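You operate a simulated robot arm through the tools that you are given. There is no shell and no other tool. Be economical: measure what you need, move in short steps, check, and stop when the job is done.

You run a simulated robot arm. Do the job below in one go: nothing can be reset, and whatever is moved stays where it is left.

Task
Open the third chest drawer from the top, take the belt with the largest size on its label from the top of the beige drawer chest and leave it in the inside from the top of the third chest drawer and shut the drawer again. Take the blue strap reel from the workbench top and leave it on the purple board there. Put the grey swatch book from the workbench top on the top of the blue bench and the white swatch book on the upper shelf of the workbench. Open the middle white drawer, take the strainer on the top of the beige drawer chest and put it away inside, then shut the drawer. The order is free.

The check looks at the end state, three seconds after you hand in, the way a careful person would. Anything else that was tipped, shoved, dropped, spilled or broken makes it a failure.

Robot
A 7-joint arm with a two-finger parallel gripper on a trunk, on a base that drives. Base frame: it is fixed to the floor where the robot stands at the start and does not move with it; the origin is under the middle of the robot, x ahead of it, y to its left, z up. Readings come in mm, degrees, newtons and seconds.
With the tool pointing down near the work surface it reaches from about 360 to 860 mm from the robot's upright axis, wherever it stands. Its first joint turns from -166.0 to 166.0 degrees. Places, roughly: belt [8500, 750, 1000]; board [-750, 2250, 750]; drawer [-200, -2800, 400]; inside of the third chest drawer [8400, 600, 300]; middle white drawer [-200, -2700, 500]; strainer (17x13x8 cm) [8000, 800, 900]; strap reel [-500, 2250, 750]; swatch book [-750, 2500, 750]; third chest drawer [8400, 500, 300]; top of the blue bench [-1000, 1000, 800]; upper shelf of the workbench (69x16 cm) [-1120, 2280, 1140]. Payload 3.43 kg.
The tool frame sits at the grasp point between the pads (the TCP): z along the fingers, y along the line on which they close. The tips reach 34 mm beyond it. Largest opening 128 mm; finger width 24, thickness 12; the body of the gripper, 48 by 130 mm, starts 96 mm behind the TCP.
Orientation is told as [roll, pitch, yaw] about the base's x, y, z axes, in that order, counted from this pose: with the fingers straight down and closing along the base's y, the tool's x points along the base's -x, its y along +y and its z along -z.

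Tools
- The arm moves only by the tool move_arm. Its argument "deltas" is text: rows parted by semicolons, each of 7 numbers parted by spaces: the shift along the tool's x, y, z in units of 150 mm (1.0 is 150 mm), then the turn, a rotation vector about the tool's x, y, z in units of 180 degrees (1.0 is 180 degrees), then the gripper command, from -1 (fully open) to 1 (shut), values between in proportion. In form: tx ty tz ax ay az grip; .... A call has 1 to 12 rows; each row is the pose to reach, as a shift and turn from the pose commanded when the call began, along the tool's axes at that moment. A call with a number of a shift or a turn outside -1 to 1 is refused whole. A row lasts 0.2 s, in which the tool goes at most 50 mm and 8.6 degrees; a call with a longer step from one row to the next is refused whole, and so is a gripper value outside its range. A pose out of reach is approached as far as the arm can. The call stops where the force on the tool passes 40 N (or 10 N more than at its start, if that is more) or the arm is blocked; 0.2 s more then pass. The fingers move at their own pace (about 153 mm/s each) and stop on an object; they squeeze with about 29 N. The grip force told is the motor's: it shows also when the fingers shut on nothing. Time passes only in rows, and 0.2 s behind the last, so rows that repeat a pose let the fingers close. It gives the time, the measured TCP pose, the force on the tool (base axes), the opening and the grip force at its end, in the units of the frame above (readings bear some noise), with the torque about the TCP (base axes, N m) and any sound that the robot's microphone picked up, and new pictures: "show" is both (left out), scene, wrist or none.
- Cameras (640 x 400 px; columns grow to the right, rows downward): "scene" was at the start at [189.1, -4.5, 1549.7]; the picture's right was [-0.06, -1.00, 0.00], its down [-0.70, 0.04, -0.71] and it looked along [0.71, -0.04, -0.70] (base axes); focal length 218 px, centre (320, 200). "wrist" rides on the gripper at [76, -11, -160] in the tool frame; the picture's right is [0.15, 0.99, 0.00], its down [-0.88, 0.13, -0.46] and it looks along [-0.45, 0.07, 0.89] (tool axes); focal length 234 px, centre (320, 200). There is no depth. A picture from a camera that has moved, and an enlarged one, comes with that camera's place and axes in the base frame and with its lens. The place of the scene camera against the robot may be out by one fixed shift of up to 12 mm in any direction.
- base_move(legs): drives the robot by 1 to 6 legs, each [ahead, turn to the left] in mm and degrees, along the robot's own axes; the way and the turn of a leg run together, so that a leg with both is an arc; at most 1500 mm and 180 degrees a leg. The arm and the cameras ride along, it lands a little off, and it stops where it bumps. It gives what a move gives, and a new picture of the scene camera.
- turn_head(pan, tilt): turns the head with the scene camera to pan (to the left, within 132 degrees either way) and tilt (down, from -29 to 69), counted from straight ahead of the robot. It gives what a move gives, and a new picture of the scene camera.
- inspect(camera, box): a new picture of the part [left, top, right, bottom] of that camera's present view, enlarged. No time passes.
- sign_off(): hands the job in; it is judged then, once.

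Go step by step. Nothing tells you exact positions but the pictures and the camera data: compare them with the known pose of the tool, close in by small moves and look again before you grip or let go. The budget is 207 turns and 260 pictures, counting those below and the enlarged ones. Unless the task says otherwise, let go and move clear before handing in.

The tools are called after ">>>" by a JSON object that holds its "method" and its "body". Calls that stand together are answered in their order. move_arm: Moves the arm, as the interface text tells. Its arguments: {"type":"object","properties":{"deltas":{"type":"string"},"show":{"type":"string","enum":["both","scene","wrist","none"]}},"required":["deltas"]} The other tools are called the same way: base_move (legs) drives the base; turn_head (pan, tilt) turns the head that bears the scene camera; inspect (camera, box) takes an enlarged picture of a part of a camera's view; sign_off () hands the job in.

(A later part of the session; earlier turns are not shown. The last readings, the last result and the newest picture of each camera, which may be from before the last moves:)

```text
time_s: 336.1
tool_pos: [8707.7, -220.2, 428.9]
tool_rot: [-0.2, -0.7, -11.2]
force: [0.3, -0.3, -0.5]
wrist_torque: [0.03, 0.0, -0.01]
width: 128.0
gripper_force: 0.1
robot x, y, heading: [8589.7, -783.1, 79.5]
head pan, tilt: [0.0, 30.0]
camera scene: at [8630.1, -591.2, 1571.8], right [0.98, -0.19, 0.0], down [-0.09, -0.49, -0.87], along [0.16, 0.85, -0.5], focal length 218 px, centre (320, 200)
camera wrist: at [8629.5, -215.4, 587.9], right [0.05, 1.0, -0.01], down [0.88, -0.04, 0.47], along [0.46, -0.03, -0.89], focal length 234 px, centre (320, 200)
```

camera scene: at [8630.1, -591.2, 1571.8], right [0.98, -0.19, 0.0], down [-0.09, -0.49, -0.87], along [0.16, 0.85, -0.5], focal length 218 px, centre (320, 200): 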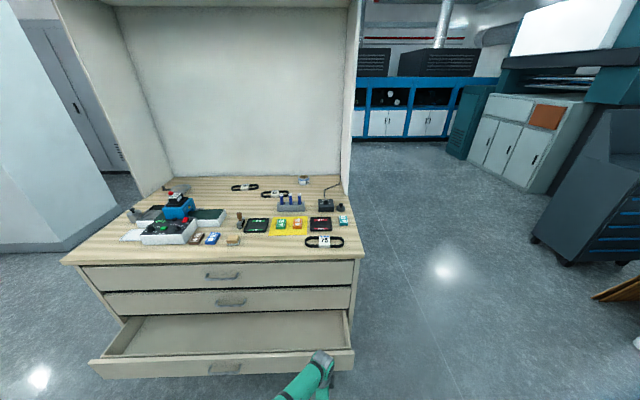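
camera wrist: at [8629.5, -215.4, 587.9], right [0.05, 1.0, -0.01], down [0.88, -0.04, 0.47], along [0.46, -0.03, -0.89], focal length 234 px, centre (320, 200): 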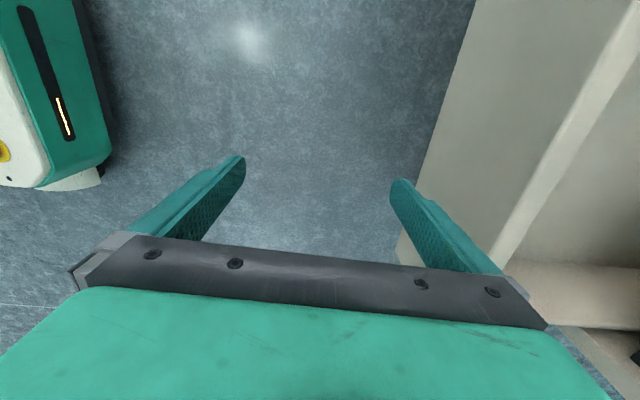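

Now raising the arm.

>>> {"method": "move_arm", "body": {"deltas": "0 0 -0.33 0 0 0 -1;0 0 -0.66 0 0 0 -1;0 0 -0.99 0 0 0 -1", "show": "none"}}

>>> {"method": "move_arm", "body": {"deltas": "0 0 -0.33 0 0 0 -1;0 0 -0.66 0 0 0 -1;0 0 -0.99 0 0 0 -1", "show": "none"}}

>>> {"method": "move_arm", "body": {"deltas": "0 0 -0.33 0 0 0 -1;0 0 -0.66 0 0 0 -1;0 0 -0.99 0 0 0 -1", "show": "none"}}

>>> {"method": "move_arm", "body": {"deltas": "0 0 -0.33 0 0 0 -1;0 0 -0.66 0 0 0 -1;0 0 -0.99 0 0 0 -1", "show": "none"}}

>>> {"method": "inspect", "body": {"camera": "scene", "box": [60, 230, 380, 390]}}

```text
time_s: 336.9
tool_pos: [8708.7, -218.5, 576.6]
tool_rot: [-0.1, -0.6, -11.2]
force: [0.1, -0.4, 0.3]
wrist_torque: [0.0, 0.02, -0.04]
width: 128.2
gripper_force: 0.1
robot x, y, heading: [8588.9, -785.7, 79.1]
head pan, tilt: [0.0, 30.0]
```

```text
time_s: 337.7
tool_pos: [8705.7, -217.5, 725.1]
tool_rot: [-0.1, -0.5, -11.0]
force: [0.4, 0.1, 0.7]
wrist_torque: [-0.02, 0.01, -0.01]
width: 128.0
gripper_force: 0.2
robot x, y, heading: [8590.0, -782.5, 79.6]
head pan, tilt: [0.0, 30.0]
```

```text
time_s: 338.5
tool_pos: [8703.5, -221.0, 875.2]
tool_rot: [-0.2, -0.6, -11.0]
force: [0.2, -0.5, -0.3]
wrist_torque: [-0.01, 0.02, -0.01]
width: 128.0
gripper_force: 0.0
robot x, y, heading: [8590.8, -783.2, 79.4]
head pan, tilt: [0.0, 30.0]
```

```text
time_s: 339.3
tool_pos: [8703.1, -217.7, 1025.5]
tool_rot: [-0.1, -0.6, -11.0]
force: [0.2, 0.3, 0.2]
wrist_torque: [-0.03, 0.01, -0.02]
width: 128.1
gripper_force: 0.0
robot x, y, heading: [8588.8, -781.9, 79.4]
head pan, tilt: [0.0, 30.0]
```

```text
2.00 times, centred on (220, 310) of scene
camera zoom: at [8630.1, -591.0, 1571.8], right [0.98, -0.19, 0.0], down [-0.09, -0.49, -0.87], along [0.16, 0.85, -0.5], focal length 436 px, centre (520, -20)
```

zoom: 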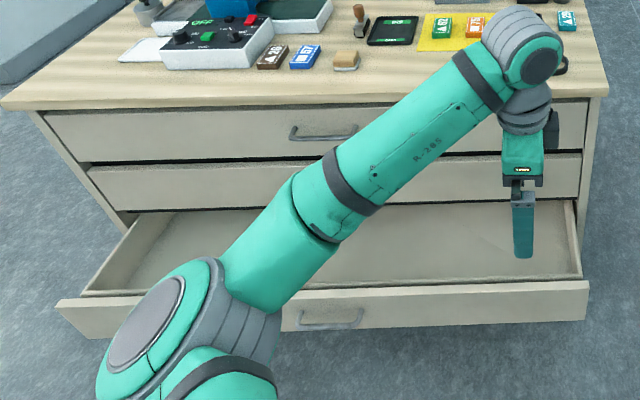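

Driving 180 mm forward and reaching over the belt.

>>> {"method": "base_move", "body": {"legs": [[180, 0]]}}

>>> {"method": "move_arm", "body": {"deltas": "0 0.33 0 0 0 0 -1;0 0.66 0 0 0 0 -1;0 0.99 0 0 0 0 -1", "show": "both"}}

```text
time_s: 340.8
tool_pos: [8735.3, -40.2, 1024.5]
tool_rot: [-0.2, -0.6, -10.9]
force: [0.3, -0.3, 0.1]
wrist_torque: [-0.01, 0.01, 0.01]
width: 128.2
gripper_force: 0.1
robot x, y, heading: [8622.0, -605.3, 79.3]
head pan, tilt: [0.0, 30.0]
camera scene: at [8663.3, -414.1, 1571.8], right [0.98, -0.18, 0.0], down [-0.09, -0.49, -0.87], along [0.16, 0.85, -0.5], focal length 218 px, centre (320, 200)
```

scene: 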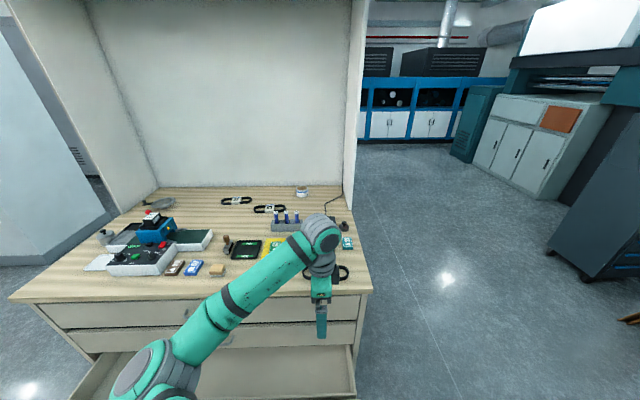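

```text
time_s: 341.6
tool_pos: [8760.2, 105.1, 1025.8]
tool_rot: [-0.1, -0.6, -11.0]
force: [-0.3, 0.6, -0.2]
wrist_torque: [-0.05, -0.04, -0.01]
width: 127.8
gripper_force: 0.1
robot x, y, heading: [8624.4, -604.7, 79.2]
head pan, tilt: [0.0, 30.0]
camera scene: at [8663.1, -414.4, 1571.8], right [0.98, -0.18, 0.0], down [-0.09, -0.49, -0.87], along [0.16, 0.85, -0.5], focal length 218 px, centre (320, 200)
camera wrist: at [8683.4, 108.1, 1185.0], right [0.04, 1.0, 0.0], down [0.88, -0.04, 0.47], along [0.46, -0.02, -0.89], focal length 234 px, centre (320, 200)
```

scene: 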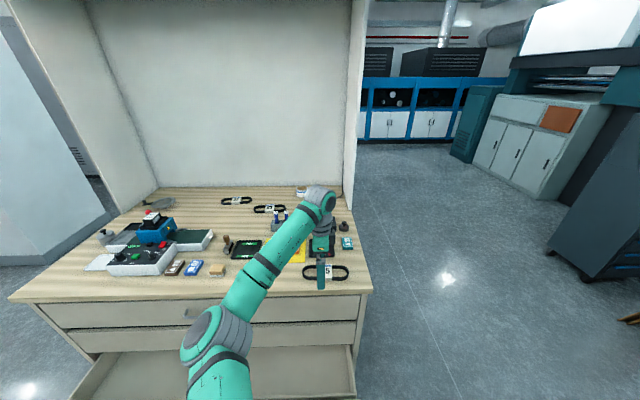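
wrist: 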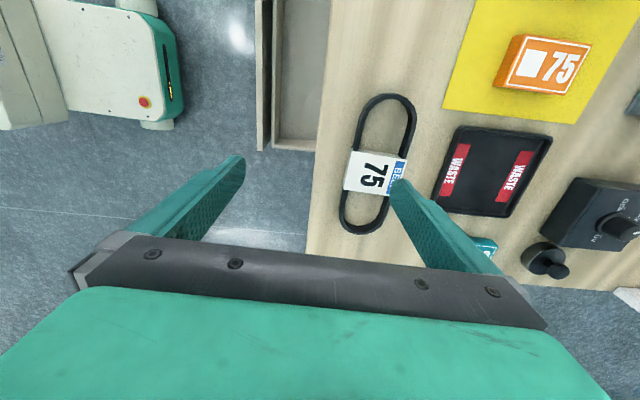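

>>> {"method": "move_arm", "body": {"deltas": "-0.05 0.22 0 0 0 0 -0.6;-0.09 0.445 0 0 0 0 -0.6;-0.09 0.445 0.2 0 0 0 -0.6;-0.09 0.445 0.35 0 0 0 -0.6", "show": "wrist"}}

```text
time_s: 342.6
tool_pos: [8791.3, 170.1, 972.8]
tool_rot: [-0.1, -0.6, -11.0]
force: [-0.2, -0.2, 0.1]
wrist_torque: [0.01, -0.02, 0.0]
width: 102.1
gripper_force: 0.0
robot x, y, heading: [8623.5, -605.8, 79.3]
head pan, tilt: [0.0, 30.0]
camera wrist: at [8712.8, 173.6, 1132.0], right [0.04, 1.0, 0.0], down [0.88, -0.04, 0.47], along [0.46, -0.02, -0.89], focal length 234 px, centre (320, 200)
```

wrist: 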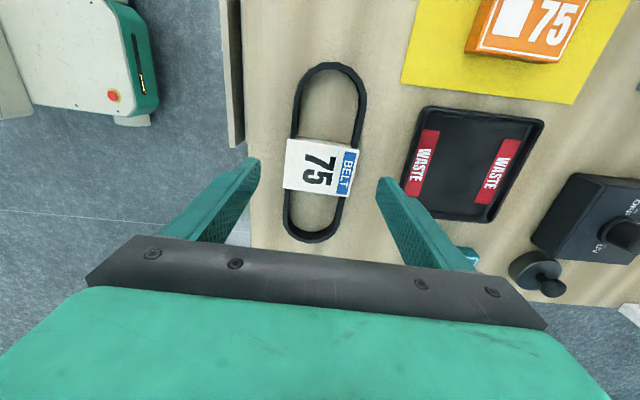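

>>> {"method": "move_arm", "body": {"deltas": "0.04 0 0.12 0 0 0 -0.6;0.047 0 0.2 0 0 0 -0.6;0.047 0 0.236 0 0 0 -0.6;0.047 0 0.236 0 0 0 0.3;0.047 0 0.236 0 0 0 1;0.047 0 0.236 0 0 0 1;0.047 0 0.236 0 0 0 1", "show": "none"}}

>>> {"method": "move_arm", "body": {"deltas": "0 0 -0.03 0 0 0 1;0 0 -0.1 0 0 0 1;0 0 -0.2 0 0 0 1;0 0 -0.33 0 0 0 1;0 0 -0.45 0 0 0 1", "show": "wrist"}}

```text
time_s: 344.2
tool_pos: [8783.8, 170.0, 936.9]
tool_rot: [-0.1, -0.5, -11.0]
force: [0.5, -0.1, -0.3]
wrist_torque: [0.04, 0.01, 0.03]
width: 67.2
gripper_force: 28.9
robot x, y, heading: [8624.0, -604.8, 79.5]
head pan, tilt: [0.0, 30.0]
```

```text
time_s: 345.4
tool_pos: [8784.0, 168.5, 1004.8]
tool_rot: [0.0, -0.6, -10.9]
force: [-0.3, -0.5, -0.4]
wrist_torque: [0.02, -0.03, 0.01]
width: 67.2
gripper_force: 29.3
robot x, y, heading: [8626.1, -606.1, 79.2]
head pan, tilt: [0.0, 30.0]
camera wrist: at [8706.2, 173.5, 1164.2], right [0.05, 1.0, 0.0], down [0.88, -0.04, 0.46], along [0.46, -0.02, -0.89], focal length 234 px, centre (320, 200)
```

wrist: 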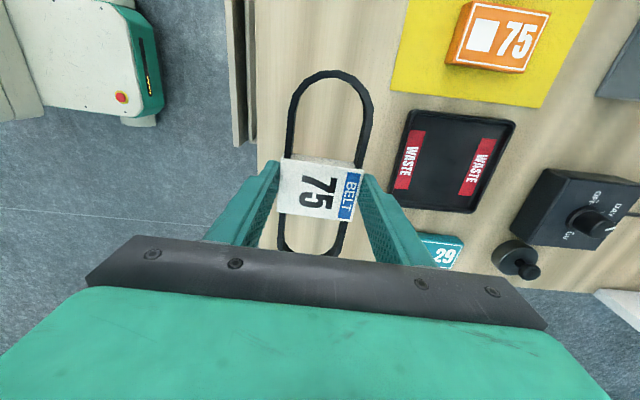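

Held. Carrying out over the open drawer (target lat +330, ~120 mm in front of the chest face).

>>> {"method": "move_arm", "body": {"deltas": "0.06 -0.1 0 0 0 0 1;0.16 -0.26 0 0 0 0 1;0.28 -0.44 0 0 0 0 1;0.38 -0.6 0 0 0 0 1", "show": "none"}}

>>> {"method": "move_arm", "body": {"deltas": "0.06 -0.1 0 0 0 0 1;0.16 -0.26 0 0 0 0 1;0.28 -0.44 0 0 0 0 1;0.346 -0.554 0 0 0 0 1", "show": "both"}}

```text
time_s: 346.4
tool_pos: [8709.3, 89.9, 1004.8]
tool_rot: [-0.1, -0.6, -11.0]
force: [1.0, 0.5, -0.7]
wrist_torque: [0.03, 0.06, -0.01]
width: 67.2
gripper_force: 28.8
robot x, y, heading: [8625.7, -605.9, 79.4]
head pan, tilt: [0.0, 30.0]
```

```text
time_s: 347.4
tool_pos: [8642.1, 19.1, 1001.4]
tool_rot: [0.0, -0.6, -11.0]
force: [0.3, 0.3, -1.0]
wrist_torque: [-0.02, 0.04, 0.02]
width: 67.1
gripper_force: 28.9
robot x, y, heading: [8625.7, -607.6, 79.5]
head pan, tilt: [0.0, 30.0]
camera scene: at [8663.4, -414.0, 1571.8], right [0.98, -0.18, 0.0], down [-0.09, -0.49, -0.87], along [0.16, 0.85, -0.5], focal length 218 px, centre (320, 200)
camera wrist: at [8564.5, 23.1, 1162.3], right [0.05, 1.0, 0.0], down [0.88, -0.04, 0.47], along [0.46, -0.02, -0.89], focal length 234 px, centre (320, 200)
```

scene: 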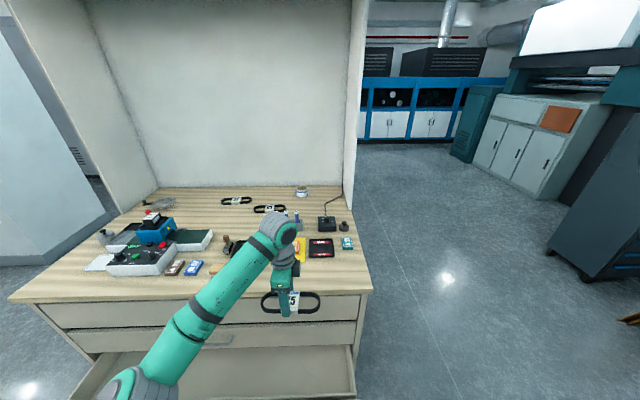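
wrist: 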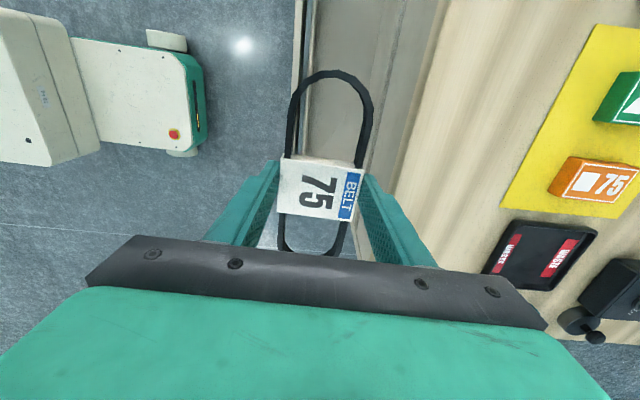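

Drawer's inner front panel is at s≈168; shifting 17 mm toward the chest for centring and descending.

>>> {"method": "move_arm", "body": {"deltas": "0 0.05 0.1 0 0 0 1;0 0.113 0.3 0 0 0 1;0 0.113 0.55 0 0 0 1;0 0.113 0.8 0 0 0 1;0 0.113 1 0 0 0 1", "show": "none"}}

>>> {"method": "move_arm", "body": {"deltas": "0 0 0.25 0 0 0 1;0 0 0.5 0 0 0 1;0 0 0.75 0 0 0 1;0 0 1 0 0 0 1", "show": "none"}}

>>> {"method": "move_arm", "body": {"deltas": "0 0 0.25 0 0 0 1;0 0 0.5 0 0 0 1;0 0 0.75 0 0 0 1;0 0 1 0 0 0 1", "show": "both"}}

```text
time_s: 348.6
tool_pos: [8649.6, 36.6, 853.5]
tool_rot: [0.0, -0.6, -11.1]
force: [-0.6, -0.4, -1.6]
wrist_torque: [0.03, 0.0, 0.0]
width: 67.2
gripper_force: 29.2
robot x, y, heading: [8626.1, -602.6, 79.5]
head pan, tilt: [0.0, 30.0]
```

```text
time_s: 349.6
tool_pos: [8651.9, 36.2, 703.3]
tool_rot: [-0.1, -0.6, -10.9]
force: [-0.5, 0.1, -0.5]
wrist_torque: [0.03, -0.02, -0.02]
width: 67.3
gripper_force: 29.2
robot x, y, heading: [8625.2, -605.8, 79.2]
head pan, tilt: [0.0, 30.0]
```

```text
time_s: 350.6
tool_pos: [8650.8, 36.0, 555.4]
tool_rot: [0.0, -0.6, -11.1]
force: [-0.7, 0.6, -1.0]
wrist_torque: [0.0, 0.04, 0.02]
width: 67.1
gripper_force: 28.8
robot x, y, heading: [8623.1, -603.7, 79.3]
head pan, tilt: [0.0, 30.0]
camera scene: at [8663.3, -414.2, 1571.8], right [0.98, -0.18, 0.0], down [-0.09, -0.49, -0.87], along [0.16, 0.85, -0.5], focal length 218 px, centre (320, 200)
camera wrist: at [8573.5, 38.3, 715.1], right [0.05, 1.0, 0.0], down [0.88, -0.04, 0.46], along [0.46, -0.02, -0.89], focal length 234 px, centre (320, 200)
```

scene: 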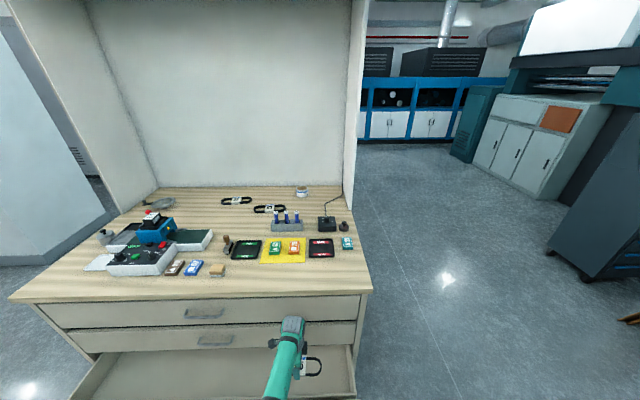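
wrist: 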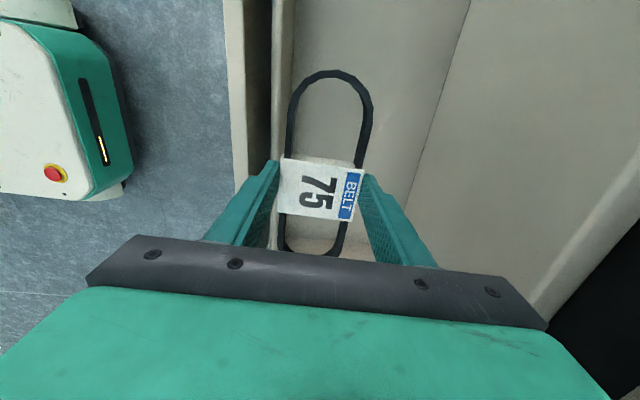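

>>> {"method": "move_arm", "body": {"deltas": "0 0.05 0.2 0 0 0 1;0 0.05 0.4 0 0 0 1;0 0.05 0.6 0 0 0 1;0 0.05 0.8 0 0 0 1", "show": "wrist"}}

```text
time_s: 351.6
tool_pos: [8655.1, 40.9, 432.4]
tool_rot: [-0.1, -0.6, -11.0]
force: [-0.6, -0.4, -1.2]
wrist_torque: [-0.02, -0.02, 0.01]
width: 66.9
gripper_force: 28.9
robot x, y, heading: [8627.9, -605.9, 79.3]
head pan, tilt: [0.0, 30.0]
camera wrist: at [8575.8, 44.5, 592.1], right [0.05, 1.0, 0.0], down [0.88, -0.04, 0.47], along [0.46, -0.02, -0.89], focal length 234 px, centre (320, 200)
```

wrist: 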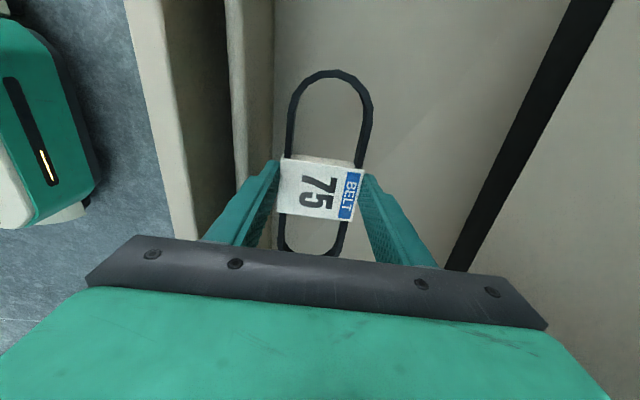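

>>> {"method": "move_arm", "body": {"deltas": "0 0 0.06 0 0 0 1;0 0 0.12 0 0 0 1;0 0 0.18 0 0 0 1;0 0 0.24 0 0 0 1", "show": "wrist"}}

```text
time_s: 352.6
tool_pos: [8658.7, 36.5, 408.9]
tool_rot: [-0.1, -0.6, -10.9]
force: [-0.5, 1.2, -0.6]
wrist_torque: [-0.01, -0.01, 0.01]
width: 67.0
gripper_force: 28.4
out of reach, approached as far as the arm can: row 3, 4
robot x, y, heading: [8624.8, -605.4, 79.5]
head pan, tilt: [0.0, 30.0]
camera wrist: at [8580.5, 40.6, 569.0], right [0.04, 1.0, 0.0], down [0.88, -0.04, 0.47], along [0.46, -0.02, -0.89], focal length 234 px, centre (320, 200)
```

wrist: 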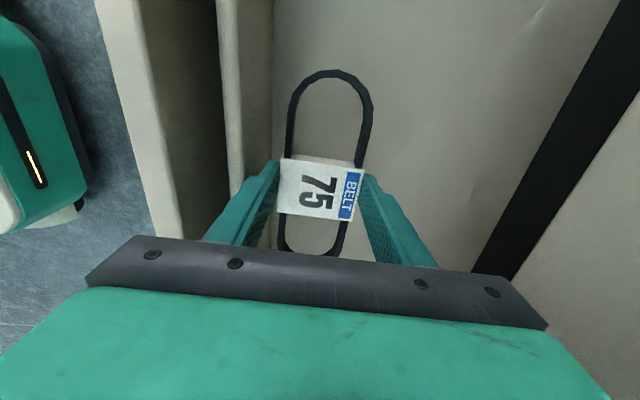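

Arm's low limit is here (belt ~35 mm above the drawer bottom). Releasing with a small opening and rising.

>>> {"method": "move_arm", "body": {"deltas": "0 0.06 0 0 0 0 1;0 0.06 0 0 0 0 0.1;0 0.06 0 0 0 0 -0.19;0 0.06 0 0 0 0 -0.19;0 0.06 0 0 0 0 -0.19", "show": "wrist"}}

```text
time_s: 353.8
tool_pos: [8665.7, 40.1, 412.3]
tool_rot: [-0.1, -0.5, -11.0]
force: [-0.4, 0.2, -0.1]
wrist_torque: [0.01, 0.0, 0.01]
width: 76.0
gripper_force: 0.0
out of reach, approached as far as the arm can: row 1, 2, 3, 4, 5
robot x, y, heading: [8623.2, -605.1, 79.5]
head pan, tilt: [0.0, 30.0]
camera wrist: at [8586.9, 43.3, 572.4], right [0.05, 1.0, 0.0], down [0.88, -0.04, 0.47], along [0.46, -0.02, -0.89], focal length 234 px, centre (320, 200)
```

wrist: 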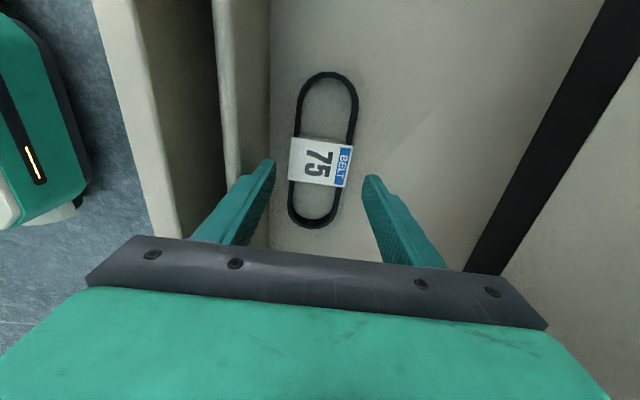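

Belt 75 lies flat in the third drawer. Raising the arm out and repositioning to shut the drawer by pushing.

>>> {"method": "move_arm", "body": {"deltas": "0 0 -0.33 0 0 0 -0.19;0 0 -0.66 0 0 0 -0.19;0 0 -0.99 0 0 0 -0.19", "show": "none"}}

>>> {"method": "move_arm", "body": {"deltas": "0 0 -0.33 0 0 0 0;0 0 -0.66 0 0 0 0;0 0 -0.99 0 0 0 0", "show": "none"}}

>>> {"method": "base_move", "body": {"legs": [[-300, 0], [0, 90], [290, 0], [0, -90]]}}

>>> {"method": "move_arm", "body": {"deltas": "0 0 0 -0.045 0 0 1;0 0 0 -0.09 0 0 1;0 0 0 -0.135 0 0 1;0 0 0 -0.18 0 0 1;0 0 0 -0.225 0 0 1;0 0 0 -0.27 0 0 1;0 0 0 -0.311 0 0 1", "show": "both"}}

```text
time_s: 354.6
tool_pos: [8662.6, 39.4, 561.7]
tool_rot: [-0.1, -0.6, -10.9]
force: [0.2, -0.9, -0.2]
wrist_torque: [0.01, 0.04, 0.02]
width: 76.3
gripper_force: 0.2
robot x, y, heading: [8626.1, -608.9, 79.5]
head pan, tilt: [0.0, 30.0]
```

```text
time_s: 355.4
tool_pos: [8663.0, 39.8, 710.7]
tool_rot: [-0.2, -0.7, -10.9]
force: [0.3, 0.8, 0.0]
wrist_torque: [0.03, -0.02, -0.02]
width: 63.8
gripper_force: 0.0
robot x, y, heading: [8626.4, -609.7, 79.8]
head pan, tilt: [0.0, 30.0]
```

```text
time_s: 367.7
tool_pos: [8316.3, -211.4, 710.9]
tool_rot: [0.0, -0.7, -10.3]
force: [0.2, -0.7, 0.5]
wrist_torque: [0.02, 0.01, 0.04]
width: 64.2
gripper_force: 0.0
robot x, y, heading: [8285.5, -860.4, 79.9]
head pan, tilt: [0.0, 30.0]
camera scene: at [8322.4, -665.9, 1571.8], right [0.98, -0.17, 0.0], down [-0.09, -0.49, -0.87], along [0.15, 0.85, -0.5], focal length 218 px, centre (320, 200)
```

scene: 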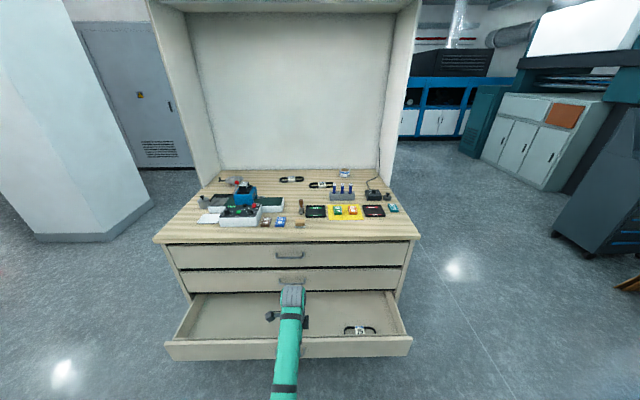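

```text
time_s: 369.3
tool_pos: [8314.7, -210.4, 710.2]
tool_rot: [55.9, -0.6, -10.3]
force: [0.0, -0.3, 0.1]
wrist_torque: [0.0, 0.0, -0.02]
width: 0.0
gripper_force: 28.8
robot x, y, heading: [8285.3, -854.1, 80.1]
head pan, tilt: [0.0, 30.0]
camera scene: at [8322.4, -665.9, 1571.8], right [0.98, -0.17, 0.0], down [-0.09, -0.49, -0.87], along [0.15, 0.85, -0.5], focal length 218 px, centre (320, 200)
camera wrist: at [8215.5, -334.4, 790.3], right [-0.05, 0.57, 0.82], down [0.81, -0.46, 0.37], along [0.59, 0.68, -0.44], focal length 234 px, centre (320, 200)
```

scene: 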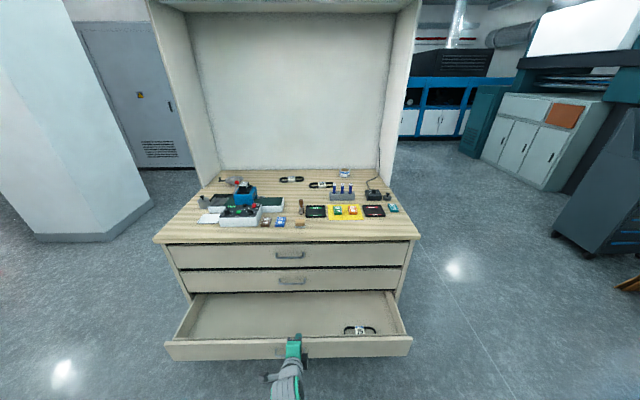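
wrist: 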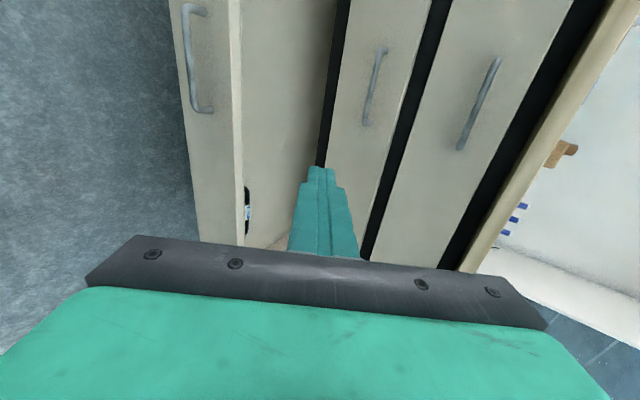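

>>> {"method": "move_arm", "body": {"deltas": "-0.12 -0.25 0.17 0 0 0 1;-0.24 -0.5 0.34 0 0 0 1;-0.3 -0.76 0.51 0 0 0 1", "show": "none"}}

>>> {"method": "move_arm", "body": {"deltas": "0 -0.27 0.18 0 0 0 1;0 -0.54 0.36 0 0 0 1;0 -0.81 0.54 0 0 0 1;0 -0.88 0.59 0 0 0 1", "show": "wrist"}}

```text
time_s: 370.1
tool_pos: [8360.5, -221.7, 572.9]
tool_rot: [55.9, -0.5, -10.4]
force: [0.0, 0.5, 0.0]
wrist_torque: [0.02, -0.02, 0.0]
width: 0.1
gripper_force: 29.2
robot x, y, heading: [8286.7, -857.7, 79.9]
head pan, tilt: [0.0, 30.0]
```

```text
time_s: 371.1
tool_pos: [8372.1, -214.0, 426.5]
tool_rot: [55.9, -1.0, -10.1]
force: [0.0, 0.0, 0.7]
wrist_torque: [0.04, 0.05, -0.01]
width: 0.0
gripper_force: 28.5
out of reach, approached as far as the arm can: row 4
robot x, y, heading: [8287.8, -855.4, 80.1]
head pan, tilt: [0.0, 30.0]
camera wrist: at [8272.1, -336.8, 505.1], right [-0.06, 0.57, 0.82], down [0.81, -0.45, 0.38], along [0.59, 0.68, -0.44], focal length 234 px, centre (320, 200)
```

wrist: 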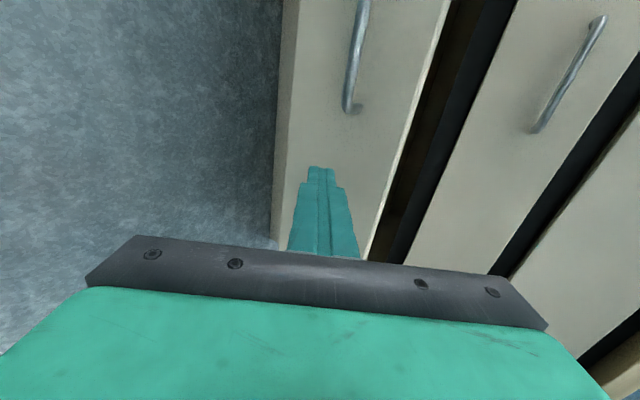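

>>> {"method": "base_move", "body": {"legs": [[180, 0]]}}

>>> {"method": "base_move", "body": {"legs": [[150, 0]]}}

```text
time_s: 372.6
tool_pos: [8404.0, -38.2, 426.2]
tool_rot: [56.0, -1.1, -10.3]
force: [0.9, -1.1, 1.0]
wrist_torque: [0.0, 0.04, -0.01]
width: 0.1
gripper_force: 28.7
robot x, y, heading: [8318.1, -681.8, 80.0]
head pan, tilt: [0.0, 30.0]
camera scene: at [8353.3, -491.6, 1571.8], right [0.98, -0.17, 0.0], down [-0.09, -0.49, -0.87], along [0.15, 0.85, -0.5], focal length 218 px, centre (320, 200)
```

scene: 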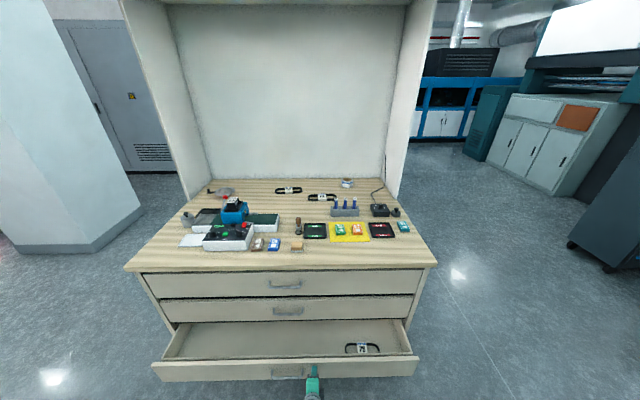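

```text
time_s: 373.9
tool_pos: [8427.5, 109.3, 425.5]
tool_rot: [56.0, -1.0, -9.9]
force: [-0.9, -0.7, 0.2]
wrist_torque: [0.0, 0.01, 0.01]
width: 0.2
gripper_force: 28.6
robot x, y, heading: [8341.7, -536.9, 79.9]
head pan, tilt: [0.0, 30.0]
camera scene: at [8378.4, -344.8, 1571.8], right [0.99, -0.17, 0.0], down [-0.09, -0.49, -0.87], along [0.15, 0.85, -0.5], focal length 218 px, centre (320, 200)
```

scene: 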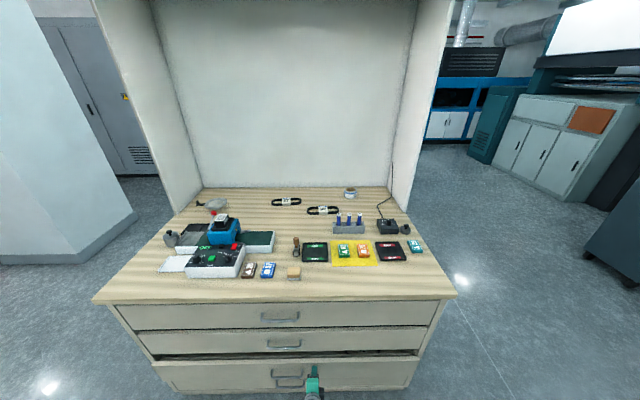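

Nearly shut; pushing the last ~35 mm.

>>> {"method": "base_move", "body": {"legs": [[24, 0]]}}

>>> {"method": "base_move", "body": {"legs": [[15, 0]]}}

>>> {"method": "move_arm", "body": {"deltas": "0 0 0 0 0 0 1", "show": "both"}}

```text
time_s: 374.8
tool_pos: [8431.6, 131.5, 427.2]
tool_rot: [56.0, -1.1, -10.1]
force: [0.3, 0.4, 0.1]
wrist_torque: [-0.02, 0.03, -0.02]
width: 0.1
gripper_force: 29.3
robot x, y, heading: [8347.2, -516.0, 80.0]
head pan, tilt: [0.0, 30.0]
camera scene: at [8382.5, -321.4, 1571.8], right [0.99, -0.17, 0.0], down [-0.09, -0.49, -0.87], along [0.15, 0.85, -0.5], focal length 218 px, centre (320, 200)
```

scene: 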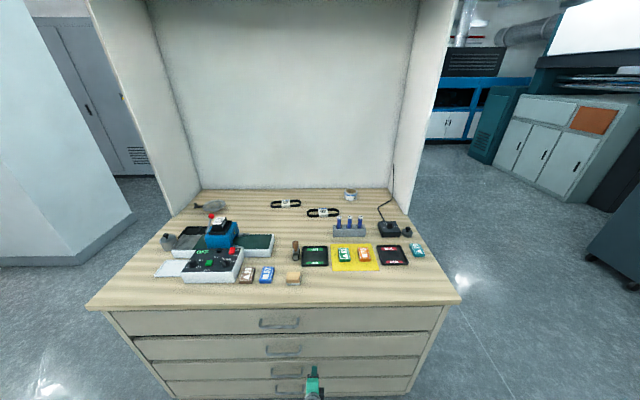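

```text
time_s: 375.6
tool_pos: [8433.1, 137.9, 425.2]
tool_rot: [56.0, -1.2, -9.8]
force: [-0.7, -10.0, 10.4]
wrist_torque: [0.26, 0.06, 0.12]
width: 0.0
gripper_force: 29.4
robot x, y, heading: [8347.4, -507.8, 80.2]
head pan, tilt: [0.0, 30.0]
stopped in leg 1: the force on the tool passed its limit at 106 N (the readings are from after the stop); the commanded pose is now the measured one
camera scene: at [8383.9, -313.8, 1571.9], right [0.99, -0.17, 0.0], down [-0.09, -0.49, -0.87], along [0.15, 0.85, -0.5], focal length 218 px, centre (320, 200)
```

scene: 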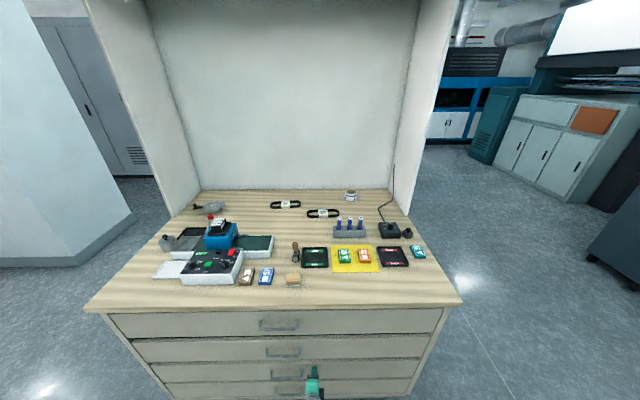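

```text
time_s: 375.9
tool_pos: [8432.9, 135.5, 424.7]
tool_rot: [55.9, -1.3, -9.9]
force: [-1.3, -10.7, 8.6]
wrist_torque: [0.22, 0.05, 0.12]
width: 0.0
gripper_force: 28.7
robot x, y, heading: [8344.0, -506.4, 80.0]
head pan, tilt: [0.0, 30.0]
camera scene: at [8383.9, -313.8, 1571.9], right [0.99, -0.17, 0.0], down [-0.09, -0.49, -0.87], along [0.15, 0.85, -0.5], focal length 218 px, centre (320, 200)
camera wrist: at [8333.4, 13.8, 504.8], right [-0.07, 0.57, 0.82], down [0.81, -0.45, 0.38], along [0.59, 0.68, -0.43], focal length 234 px, centre (320, 200)
```

scene: 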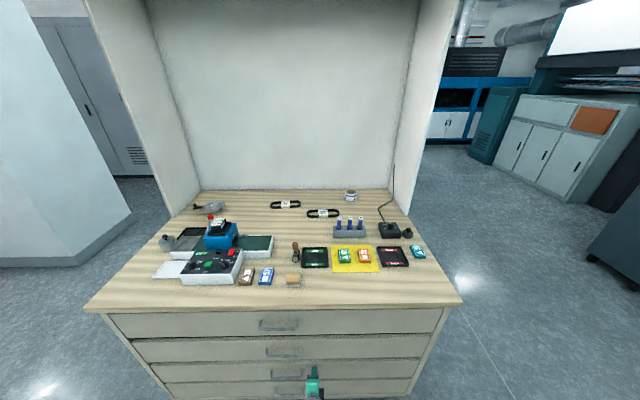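
wrist: 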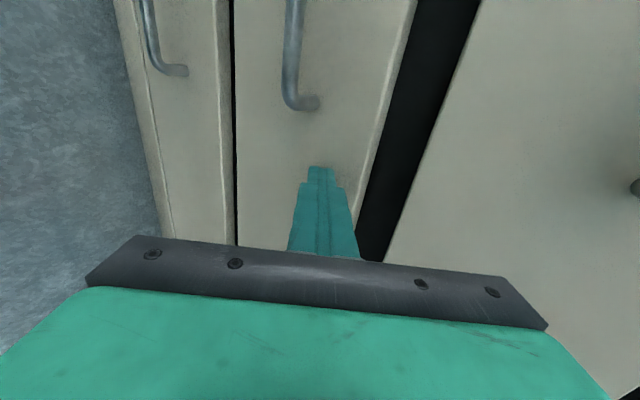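

Drawer 3 is shut (hard stop reached). Backing off, raising the arm, and moving left toward the strainer.

>>> {"method": "base_move", "body": {"legs": [[-250, 0]]}}

>>> {"method": "move_arm", "body": {"deltas": "0 0.25 -0.17 0 0 0 1;0 0.5 -0.34 0 0 0 1;0 0.76 -0.51 0 0 0 1;0 0.83 -0.56 0 0 0 -1", "show": "none"}}

>>> {"method": "move_arm", "body": {"deltas": "0 0.25 -0.17 0 0 0 -1;0 0.5 -0.34 0 0 0 -1;0 0.76 -0.51 0 0 0 -1;0 0.83 -0.56 0 0 0 -1", "show": "none"}}

>>> {"method": "move_arm", "body": {"deltas": "0 0 0 0.0475 0 0 -1;0 0 0 0.095 0 0 -1;0 0 0 0.1425 0 0 -1;0 0 0 0.19 0 0 -1;0 0 0 0.2375 0 0 -1;0 0 0 0.285 0 0 -1;0 0 0 0.311 0 0 -1", "show": "none"}}

>>> {"method": "move_arm", "body": {"deltas": "0 0 -0.33 0 0 0 -1;0 0 -0.66 0 0 0 -1;0 0 -0.99 0 0 0 -1", "show": "none"}}

>>> {"method": "move_arm", "body": {"deltas": "0 0 -0.33 0 0 0 -1;0 0 -0.66 0 0 0 -1;0 0 -0.99 0 0 0 -1", "show": "none"}}

>>> {"method": "move_arm", "body": {"deltas": "0 0 -0.03 0 0 -0.0455 -1;0 0 -0.06 0 0 -0.091 -1;0 0 -0.1 0 0 -0.1365 -1;0 0 -0.13 0 0 -0.182 -1;0 0 -0.16 0 0 -0.2275 -1;0 0 -0.2 0 0 -0.273 -1;0 0 -0.2 0 0 -0.3185 -1;0 0 -0.2 0 0 -0.364 -1;0 0 -0.2 0 0 -0.4095 -1;0 0 -0.2 0 0 -0.455 -1;0 0 -0.2 0 0 -0.5 -1", "show": "scene"}}

```text
time_s: 377.8
tool_pos: [8390.7, -112.6, 425.3]
tool_rot: [55.9, -1.1, -10.0]
force: [-0.7, 0.4, 0.3]
wrist_torque: [-0.03, -0.01, -0.02]
width: 0.0
gripper_force: 29.3
robot x, y, heading: [8304.2, -758.0, 79.8]
head pan, tilt: [0.0, 30.0]
camera scene: at [8340.6, -563.5, 1571.8], right [0.98, -0.17, 0.0], down [-0.09, -0.49, -0.87], along [0.15, 0.85, -0.5], focal length 218 px, centre (320, 200)
```

scene: 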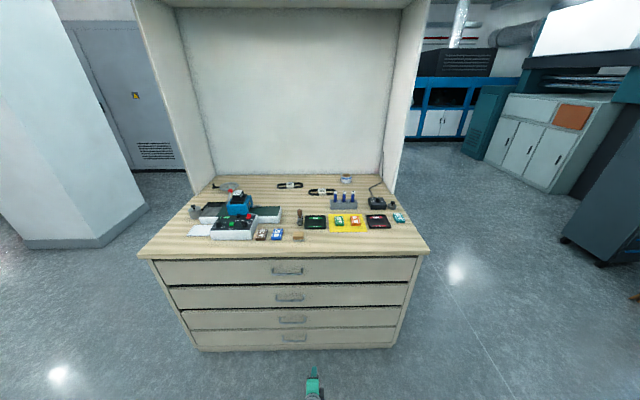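

```text
time_s: 378.8
tool_pos: [8388.4, -112.3, 575.2]
tool_rot: [55.9, -1.2, -10.0]
force: [-1.0, 0.6, 0.5]
wrist_torque: [-0.02, 0.0, 0.03]
width: 115.8
gripper_force: 0.2
robot x, y, heading: [8301.6, -754.4, 80.2]
head pan, tilt: [0.0, 30.0]
```

```text
time_s: 379.8
tool_pos: [8386.4, -109.0, 726.8]
tool_rot: [55.9, -1.1, -10.1]
force: [0.6, -0.6, -0.2]
wrist_torque: [0.0, 0.02, -0.01]
width: 127.9
gripper_force: 0.0
robot x, y, heading: [8306.3, -752.1, 79.8]
head pan, tilt: [0.0, 30.0]
```

```text
time_s: 381.4
tool_pos: [8385.2, -111.6, 727.1]
tool_rot: [-0.3, -1.1, -10.0]
force: [-0.3, 0.6, -0.1]
wrist_torque: [0.02, -0.01, 0.02]
width: 128.0
gripper_force: 0.0
robot x, y, heading: [8302.2, -758.9, 80.5]
head pan, tilt: [0.0, 30.0]
```

```text
time_s: 382.2
tool_pos: [8380.1, -110.4, 875.7]
tool_rot: [-0.2, -1.2, -9.8]
force: [0.4, 0.8, 0.3]
wrist_torque: [-0.11, 0.01, 0.01]
width: 128.0
gripper_force: 0.0
out of reach, approached as far as the arm can: row 1
robot x, y, heading: [8304.2, -752.4, 80.5]
head pan, tilt: [0.0, 30.0]
```

```text
time_s: 383.0
tool_pos: [8377.1, -107.5, 1021.7]
tool_rot: [0.0, -1.2, -9.8]
force: [0.4, 1.1, -0.4]
wrist_torque: [0.02, 0.0, 0.01]
width: 128.2
gripper_force: 0.1
robot x, y, heading: [8306.1, -755.5, 79.9]
head pan, tilt: [0.0, 30.0]
```

```text
time_s: 385.4
tool_pos: [8378.1, -110.0, 1052.9]
tool_rot: [-1.2, 0.1, 80.1]
force: [-0.2, -0.4, 0.5]
wrist_torque: [0.0, 0.02, -0.03]
width: 128.0
gripper_force: 0.1
robot x, y, heading: [8304.3, -758.6, 80.2]
head pan, tilt: [0.0, 30.0]
camera scene: at [8340.5, -563.2, 1571.8], right [0.98, -0.17, 0.0], down [-0.09, -0.49, -0.87], along [0.15, 0.85, -0.5], focal length 218 px, centre (320, 200)
```

scene: 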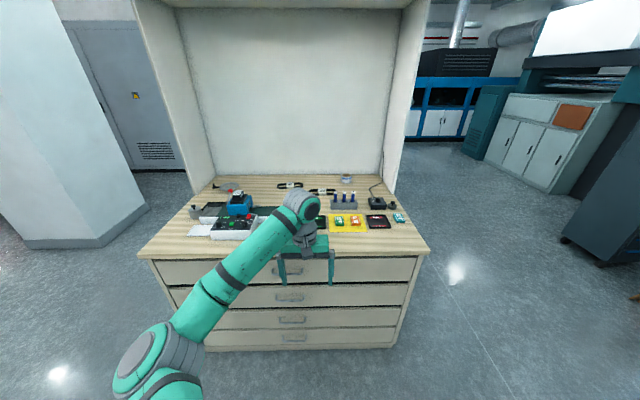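

All drawers shut. Moving left in front of the strainer.

>>> {"method": "move_arm", "body": {"deltas": "0 0 -0.33 0 0 0 -1;0 0 -0.66 0 0 0 -1;0 0 -0.99 0 0 0 -1", "show": "none"}}

>>> {"method": "base_move", "body": {"legs": [[0, 90], [610, 0], [0, -90.5]]}}

>>> {"method": "inspect", "body": {"camera": "scene", "box": [250, 160, 410, 260]}}

```text
time_s: 386.2
tool_pos: [8377.2, -107.4, 1200.0]
tool_rot: [-1.1, 0.1, 80.0]
force: [0.5, 0.8, -0.1]
wrist_torque: [-0.01, -0.01, 0.01]
width: 128.2
gripper_force: 0.0
robot x, y, heading: [8303.5, -756.7, 79.9]
head pan, tilt: [0.0, 30.0]
```

```text
time_s: 398.2
tool_pos: [7818.0, 1.7, 1200.5]
tool_rot: [-1.1, 0.1, 77.4]
force: [0.0, -0.2, -0.4]
wrist_torque: [-0.02, 0.04, -0.03]
width: 128.0
gripper_force: 0.2
robot x, y, heading: [7719.0, -640.8, 77.5]
head pan, tilt: [0.0, 30.0]
camera scene: at [7762.6, -451.4, 1571.8], right [0.98, -0.22, 0.0], down [-0.11, -0.49, -0.87], along [0.19, 0.85, -0.5], focal length 218 px, centre (320, 200)
```

scene: 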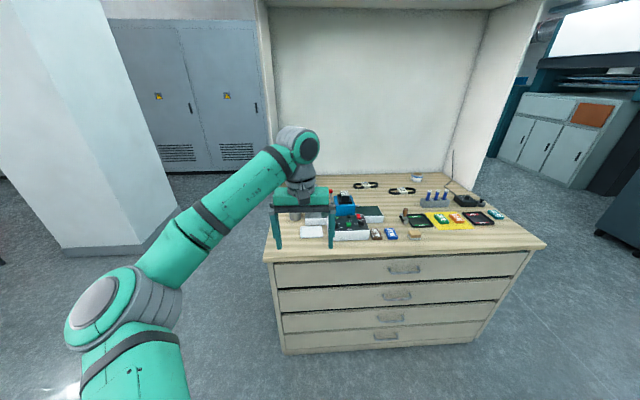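

```text
4.00 times, centred on (330, 210) of scene
camera zoom: at [7762.6, -451.4, 1571.8], right [0.98, -0.22, 0.0], down [-0.11, -0.49, -0.87], along [0.19, 0.85, -0.5], focal length 872 px, centre (280, 160)
```

zoom: 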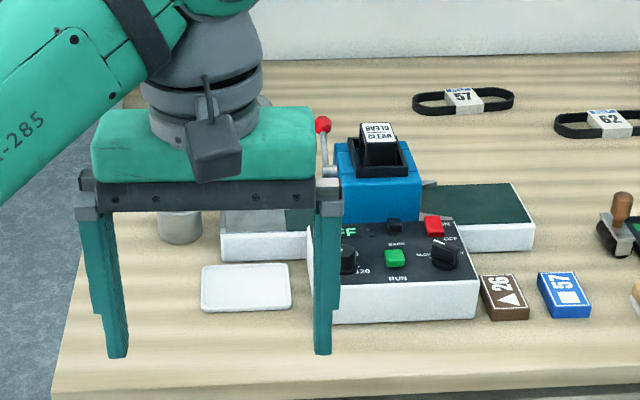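

Driving closer, then looking with the wrist camera.

>>> {"method": "base_move", "body": {"legs": [[0, 1.6], [480, 0]]}}

>>> {"method": "base_move", "body": {"legs": [[110, 0]]}}

>>> {"method": "move_arm", "body": {"deltas": "0 0 0 0 -0.042 0 -1;0 0 0 0 -0.084 0 -1;0 0 0 0 -0.126 0 -1;0 0 0 0 -0.167 0 -1", "show": "both"}}

```text
time_s: 401.5
tool_pos: [7899.2, 475.2, 1200.2]
tool_rot: [-1.3, 0.1, 78.6]
force: [0.3, 0.6, -0.2]
wrist_torque: [0.0, 0.02, 0.02]
width: 128.0
gripper_force: 0.1
robot x, y, heading: [7809.9, -173.4, 78.5]
head pan, tilt: [0.0, 30.0]
camera scene: at [7852.3, 20.6, 1571.8], right [0.98, -0.2, 0.0], down [-0.1, -0.49, -0.87], along [0.17, 0.85, -0.5], focal length 218 px, centre (320, 200)
```

scene: 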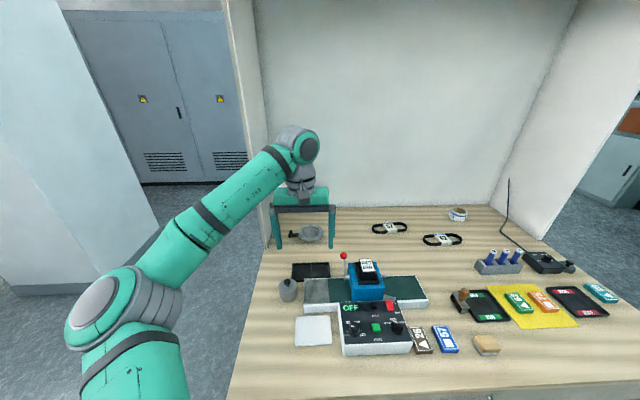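

```text
time_s: 402.7
tool_pos: [7922.4, 586.1, 1201.0]
tool_rot: [-1.1, 0.1, 78.6]
force: [-0.1, 0.9, -0.3]
wrist_torque: [-0.06, -0.01, -0.02]
width: 128.0
gripper_force: 0.0
robot x, y, heading: [7833.4, -59.4, 78.4]
head pan, tilt: [0.0, 30.0]
camera scene: at [7874.8, 131.6, 1571.8], right [0.98, -0.2, 0.0], down [-0.1, -0.49, -0.87], along [0.17, 0.85, -0.5], focal length 218 px, centre (320, 200)
```

scene: 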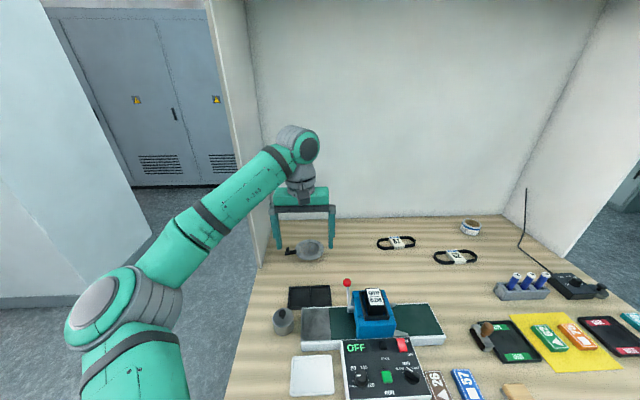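

```text
time_s: 403.7
tool_pos: [7922.5, 587.7, 1200.2]
tool_rot: [-1.3, -30.2, 79.2]
force: [0.2, -0.4, -0.3]
wrist_torque: [0.0, 0.0, 0.02]
width: 127.9
gripper_force: 0.0
robot x, y, heading: [7832.8, -59.3, 78.7]
head pan, tilt: [0.0, 30.0]
camera scene: at [7874.9, 131.5, 1571.8], right [0.98, -0.2, 0.0], down [-0.1, -0.49, -0.87], along [0.17, 0.85, -0.5], focal length 218 px, centre (320, 200)
camera wrist: at [7902.4, 441.1, 1302.0], right [-0.99, 0.07, -0.09], down [-0.04, 0.55, 0.83], along [0.11, 0.83, -0.54], focal length 234 px, centre (320, 200)
```

scene: 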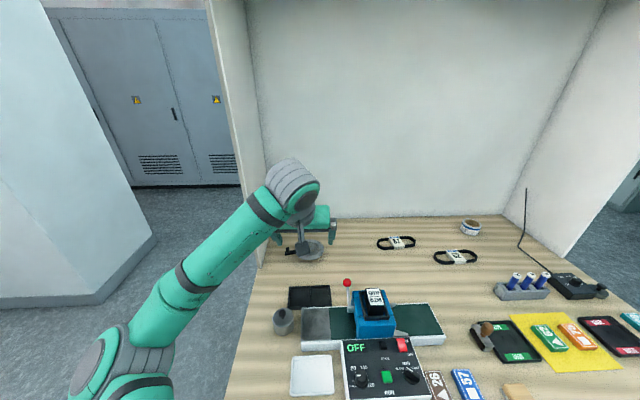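
wrist: 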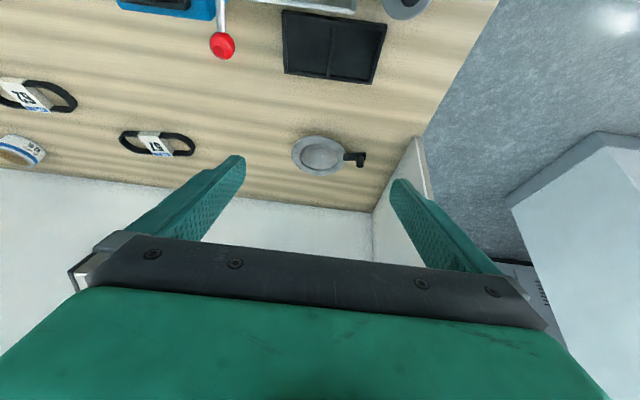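

>>> {"method": "inspect", "body": {"camera": "wrist", "box": [270, 110, 400, 191]}}

>>> {"method": "inspect", "body": {"camera": "scene", "box": [260, 220, 360, 282]}}

```text
4.92 times, centred on (335, 150) of wrist
camera zoom: at [7902.4, 441.1, 1302.0], right [-0.99, 0.07, -0.09], down [-0.04, 0.55, 0.83], along [0.11, 0.83, -0.54], focal length 1153 px, centre (246, 444)
```

zoom: 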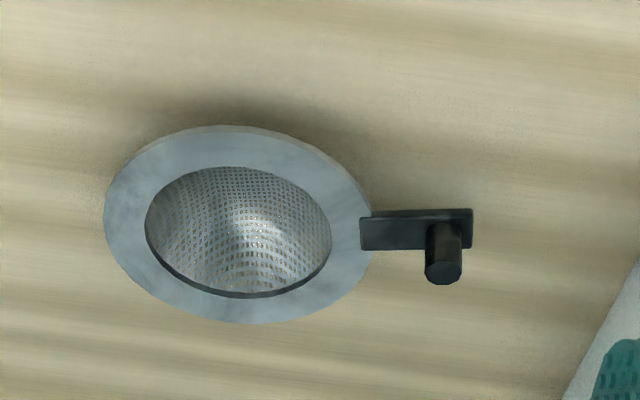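

```text
6.40 times, centred on (310, 251) of scene
camera zoom: at [7874.9, 131.5, 1571.8], right [0.98, -0.2, 0.0], down [-0.1, -0.49, -0.87], along [0.17, 0.85, -0.5], focal length 1395 px, centre (384, -126)
```

zoom: 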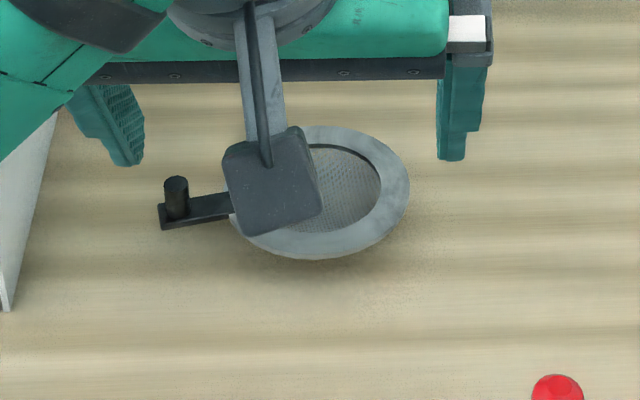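

The strainer has an upright knob on its handle at ≈(7878,796), top z≈980 – good to grip from above, closing sideways. Moving the base 30 mm closer and setting the tool vertical.

>>> {"method": "base_move", "body": {"legs": [[30, 0]]}}

>>> {"method": "move_arm", "body": {"deltas": "0 0 0 0 0.042 0 -1;0 0 0 0 0.084 0 -1;0 0 0 0 0.126 0 -1;0 0 0 0 0.168 0 -1", "show": "none"}}

>>> {"method": "move_arm", "body": {"deltas": "-0.3 0.13 0 0 0 0 -0.6;-0.6 0.26 0 0 0 0 -0.6;-0.9 0.4 0 0 0 0 -0.6;-0.9 0.4 0.3 0 0 0 -0.6", "show": "both"}}

```text
time_s: 404.5
tool_pos: [7927.7, 615.4, 1200.5]
tool_rot: [-1.2, -30.0, 79.3]
force: [0.1, -0.9, 1.2]
wrist_torque: [0.02, 0.03, 0.01]
width: 127.9
gripper_force: 0.0
robot x, y, heading: [7836.9, -33.5, 78.4]
head pan, tilt: [0.0, 30.0]
camera scene: at [7880.6, 160.5, 1571.8], right [0.98, -0.2, 0.0], down [-0.1, -0.49, -0.87], along [0.17, 0.85, -0.5], focal length 218 px, centre (320, 200)
```

scene: 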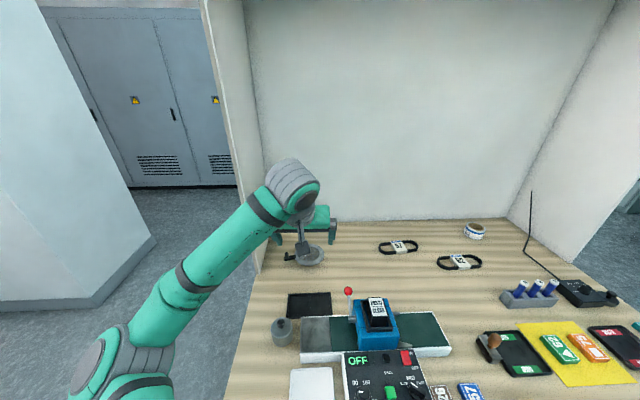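

```text
time_s: 405.5
tool_pos: [7927.2, 615.2, 1201.0]
tool_rot: [-1.2, 0.3, 78.7]
force: [0.2, 0.1, 0.4]
wrist_torque: [0.03, -0.03, -0.01]
width: 128.2
gripper_force: 0.0
robot x, y, heading: [7836.5, -30.0, 78.6]
head pan, tilt: [0.0, 30.0]
```

```text
time_s: 406.5
tool_pos: [7896.6, 758.2, 1154.0]
tool_rot: [-1.1, 0.1, 78.6]
force: [0.4, -0.9, 0.0]
wrist_torque: [0.06, 0.0, -0.04]
width: 102.3
gripper_force: 0.0
robot x, y, heading: [7840.1, -29.8, 78.4]
head pan, tilt: [0.0, 30.0]
camera scene: at [7880.6, 160.2, 1571.8], right [0.98, -0.2, 0.0], down [-0.1, -0.49, -0.87], along [0.17, 0.85, -0.5], focal length 218 px, centre (320, 200)
camera wrist: at [7890.2, 682.5, 1314.2], right [-1.0, 0.05, -0.02], down [0.04, 0.89, 0.45], along [0.04, 0.45, -0.89], focal length 234 px, centre (320, 200)
```

scene: 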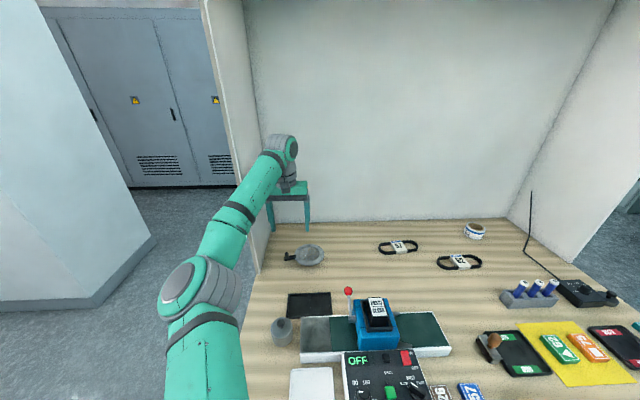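
wrist: 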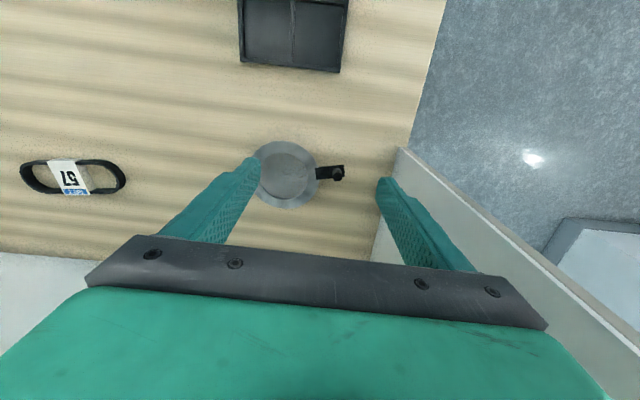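

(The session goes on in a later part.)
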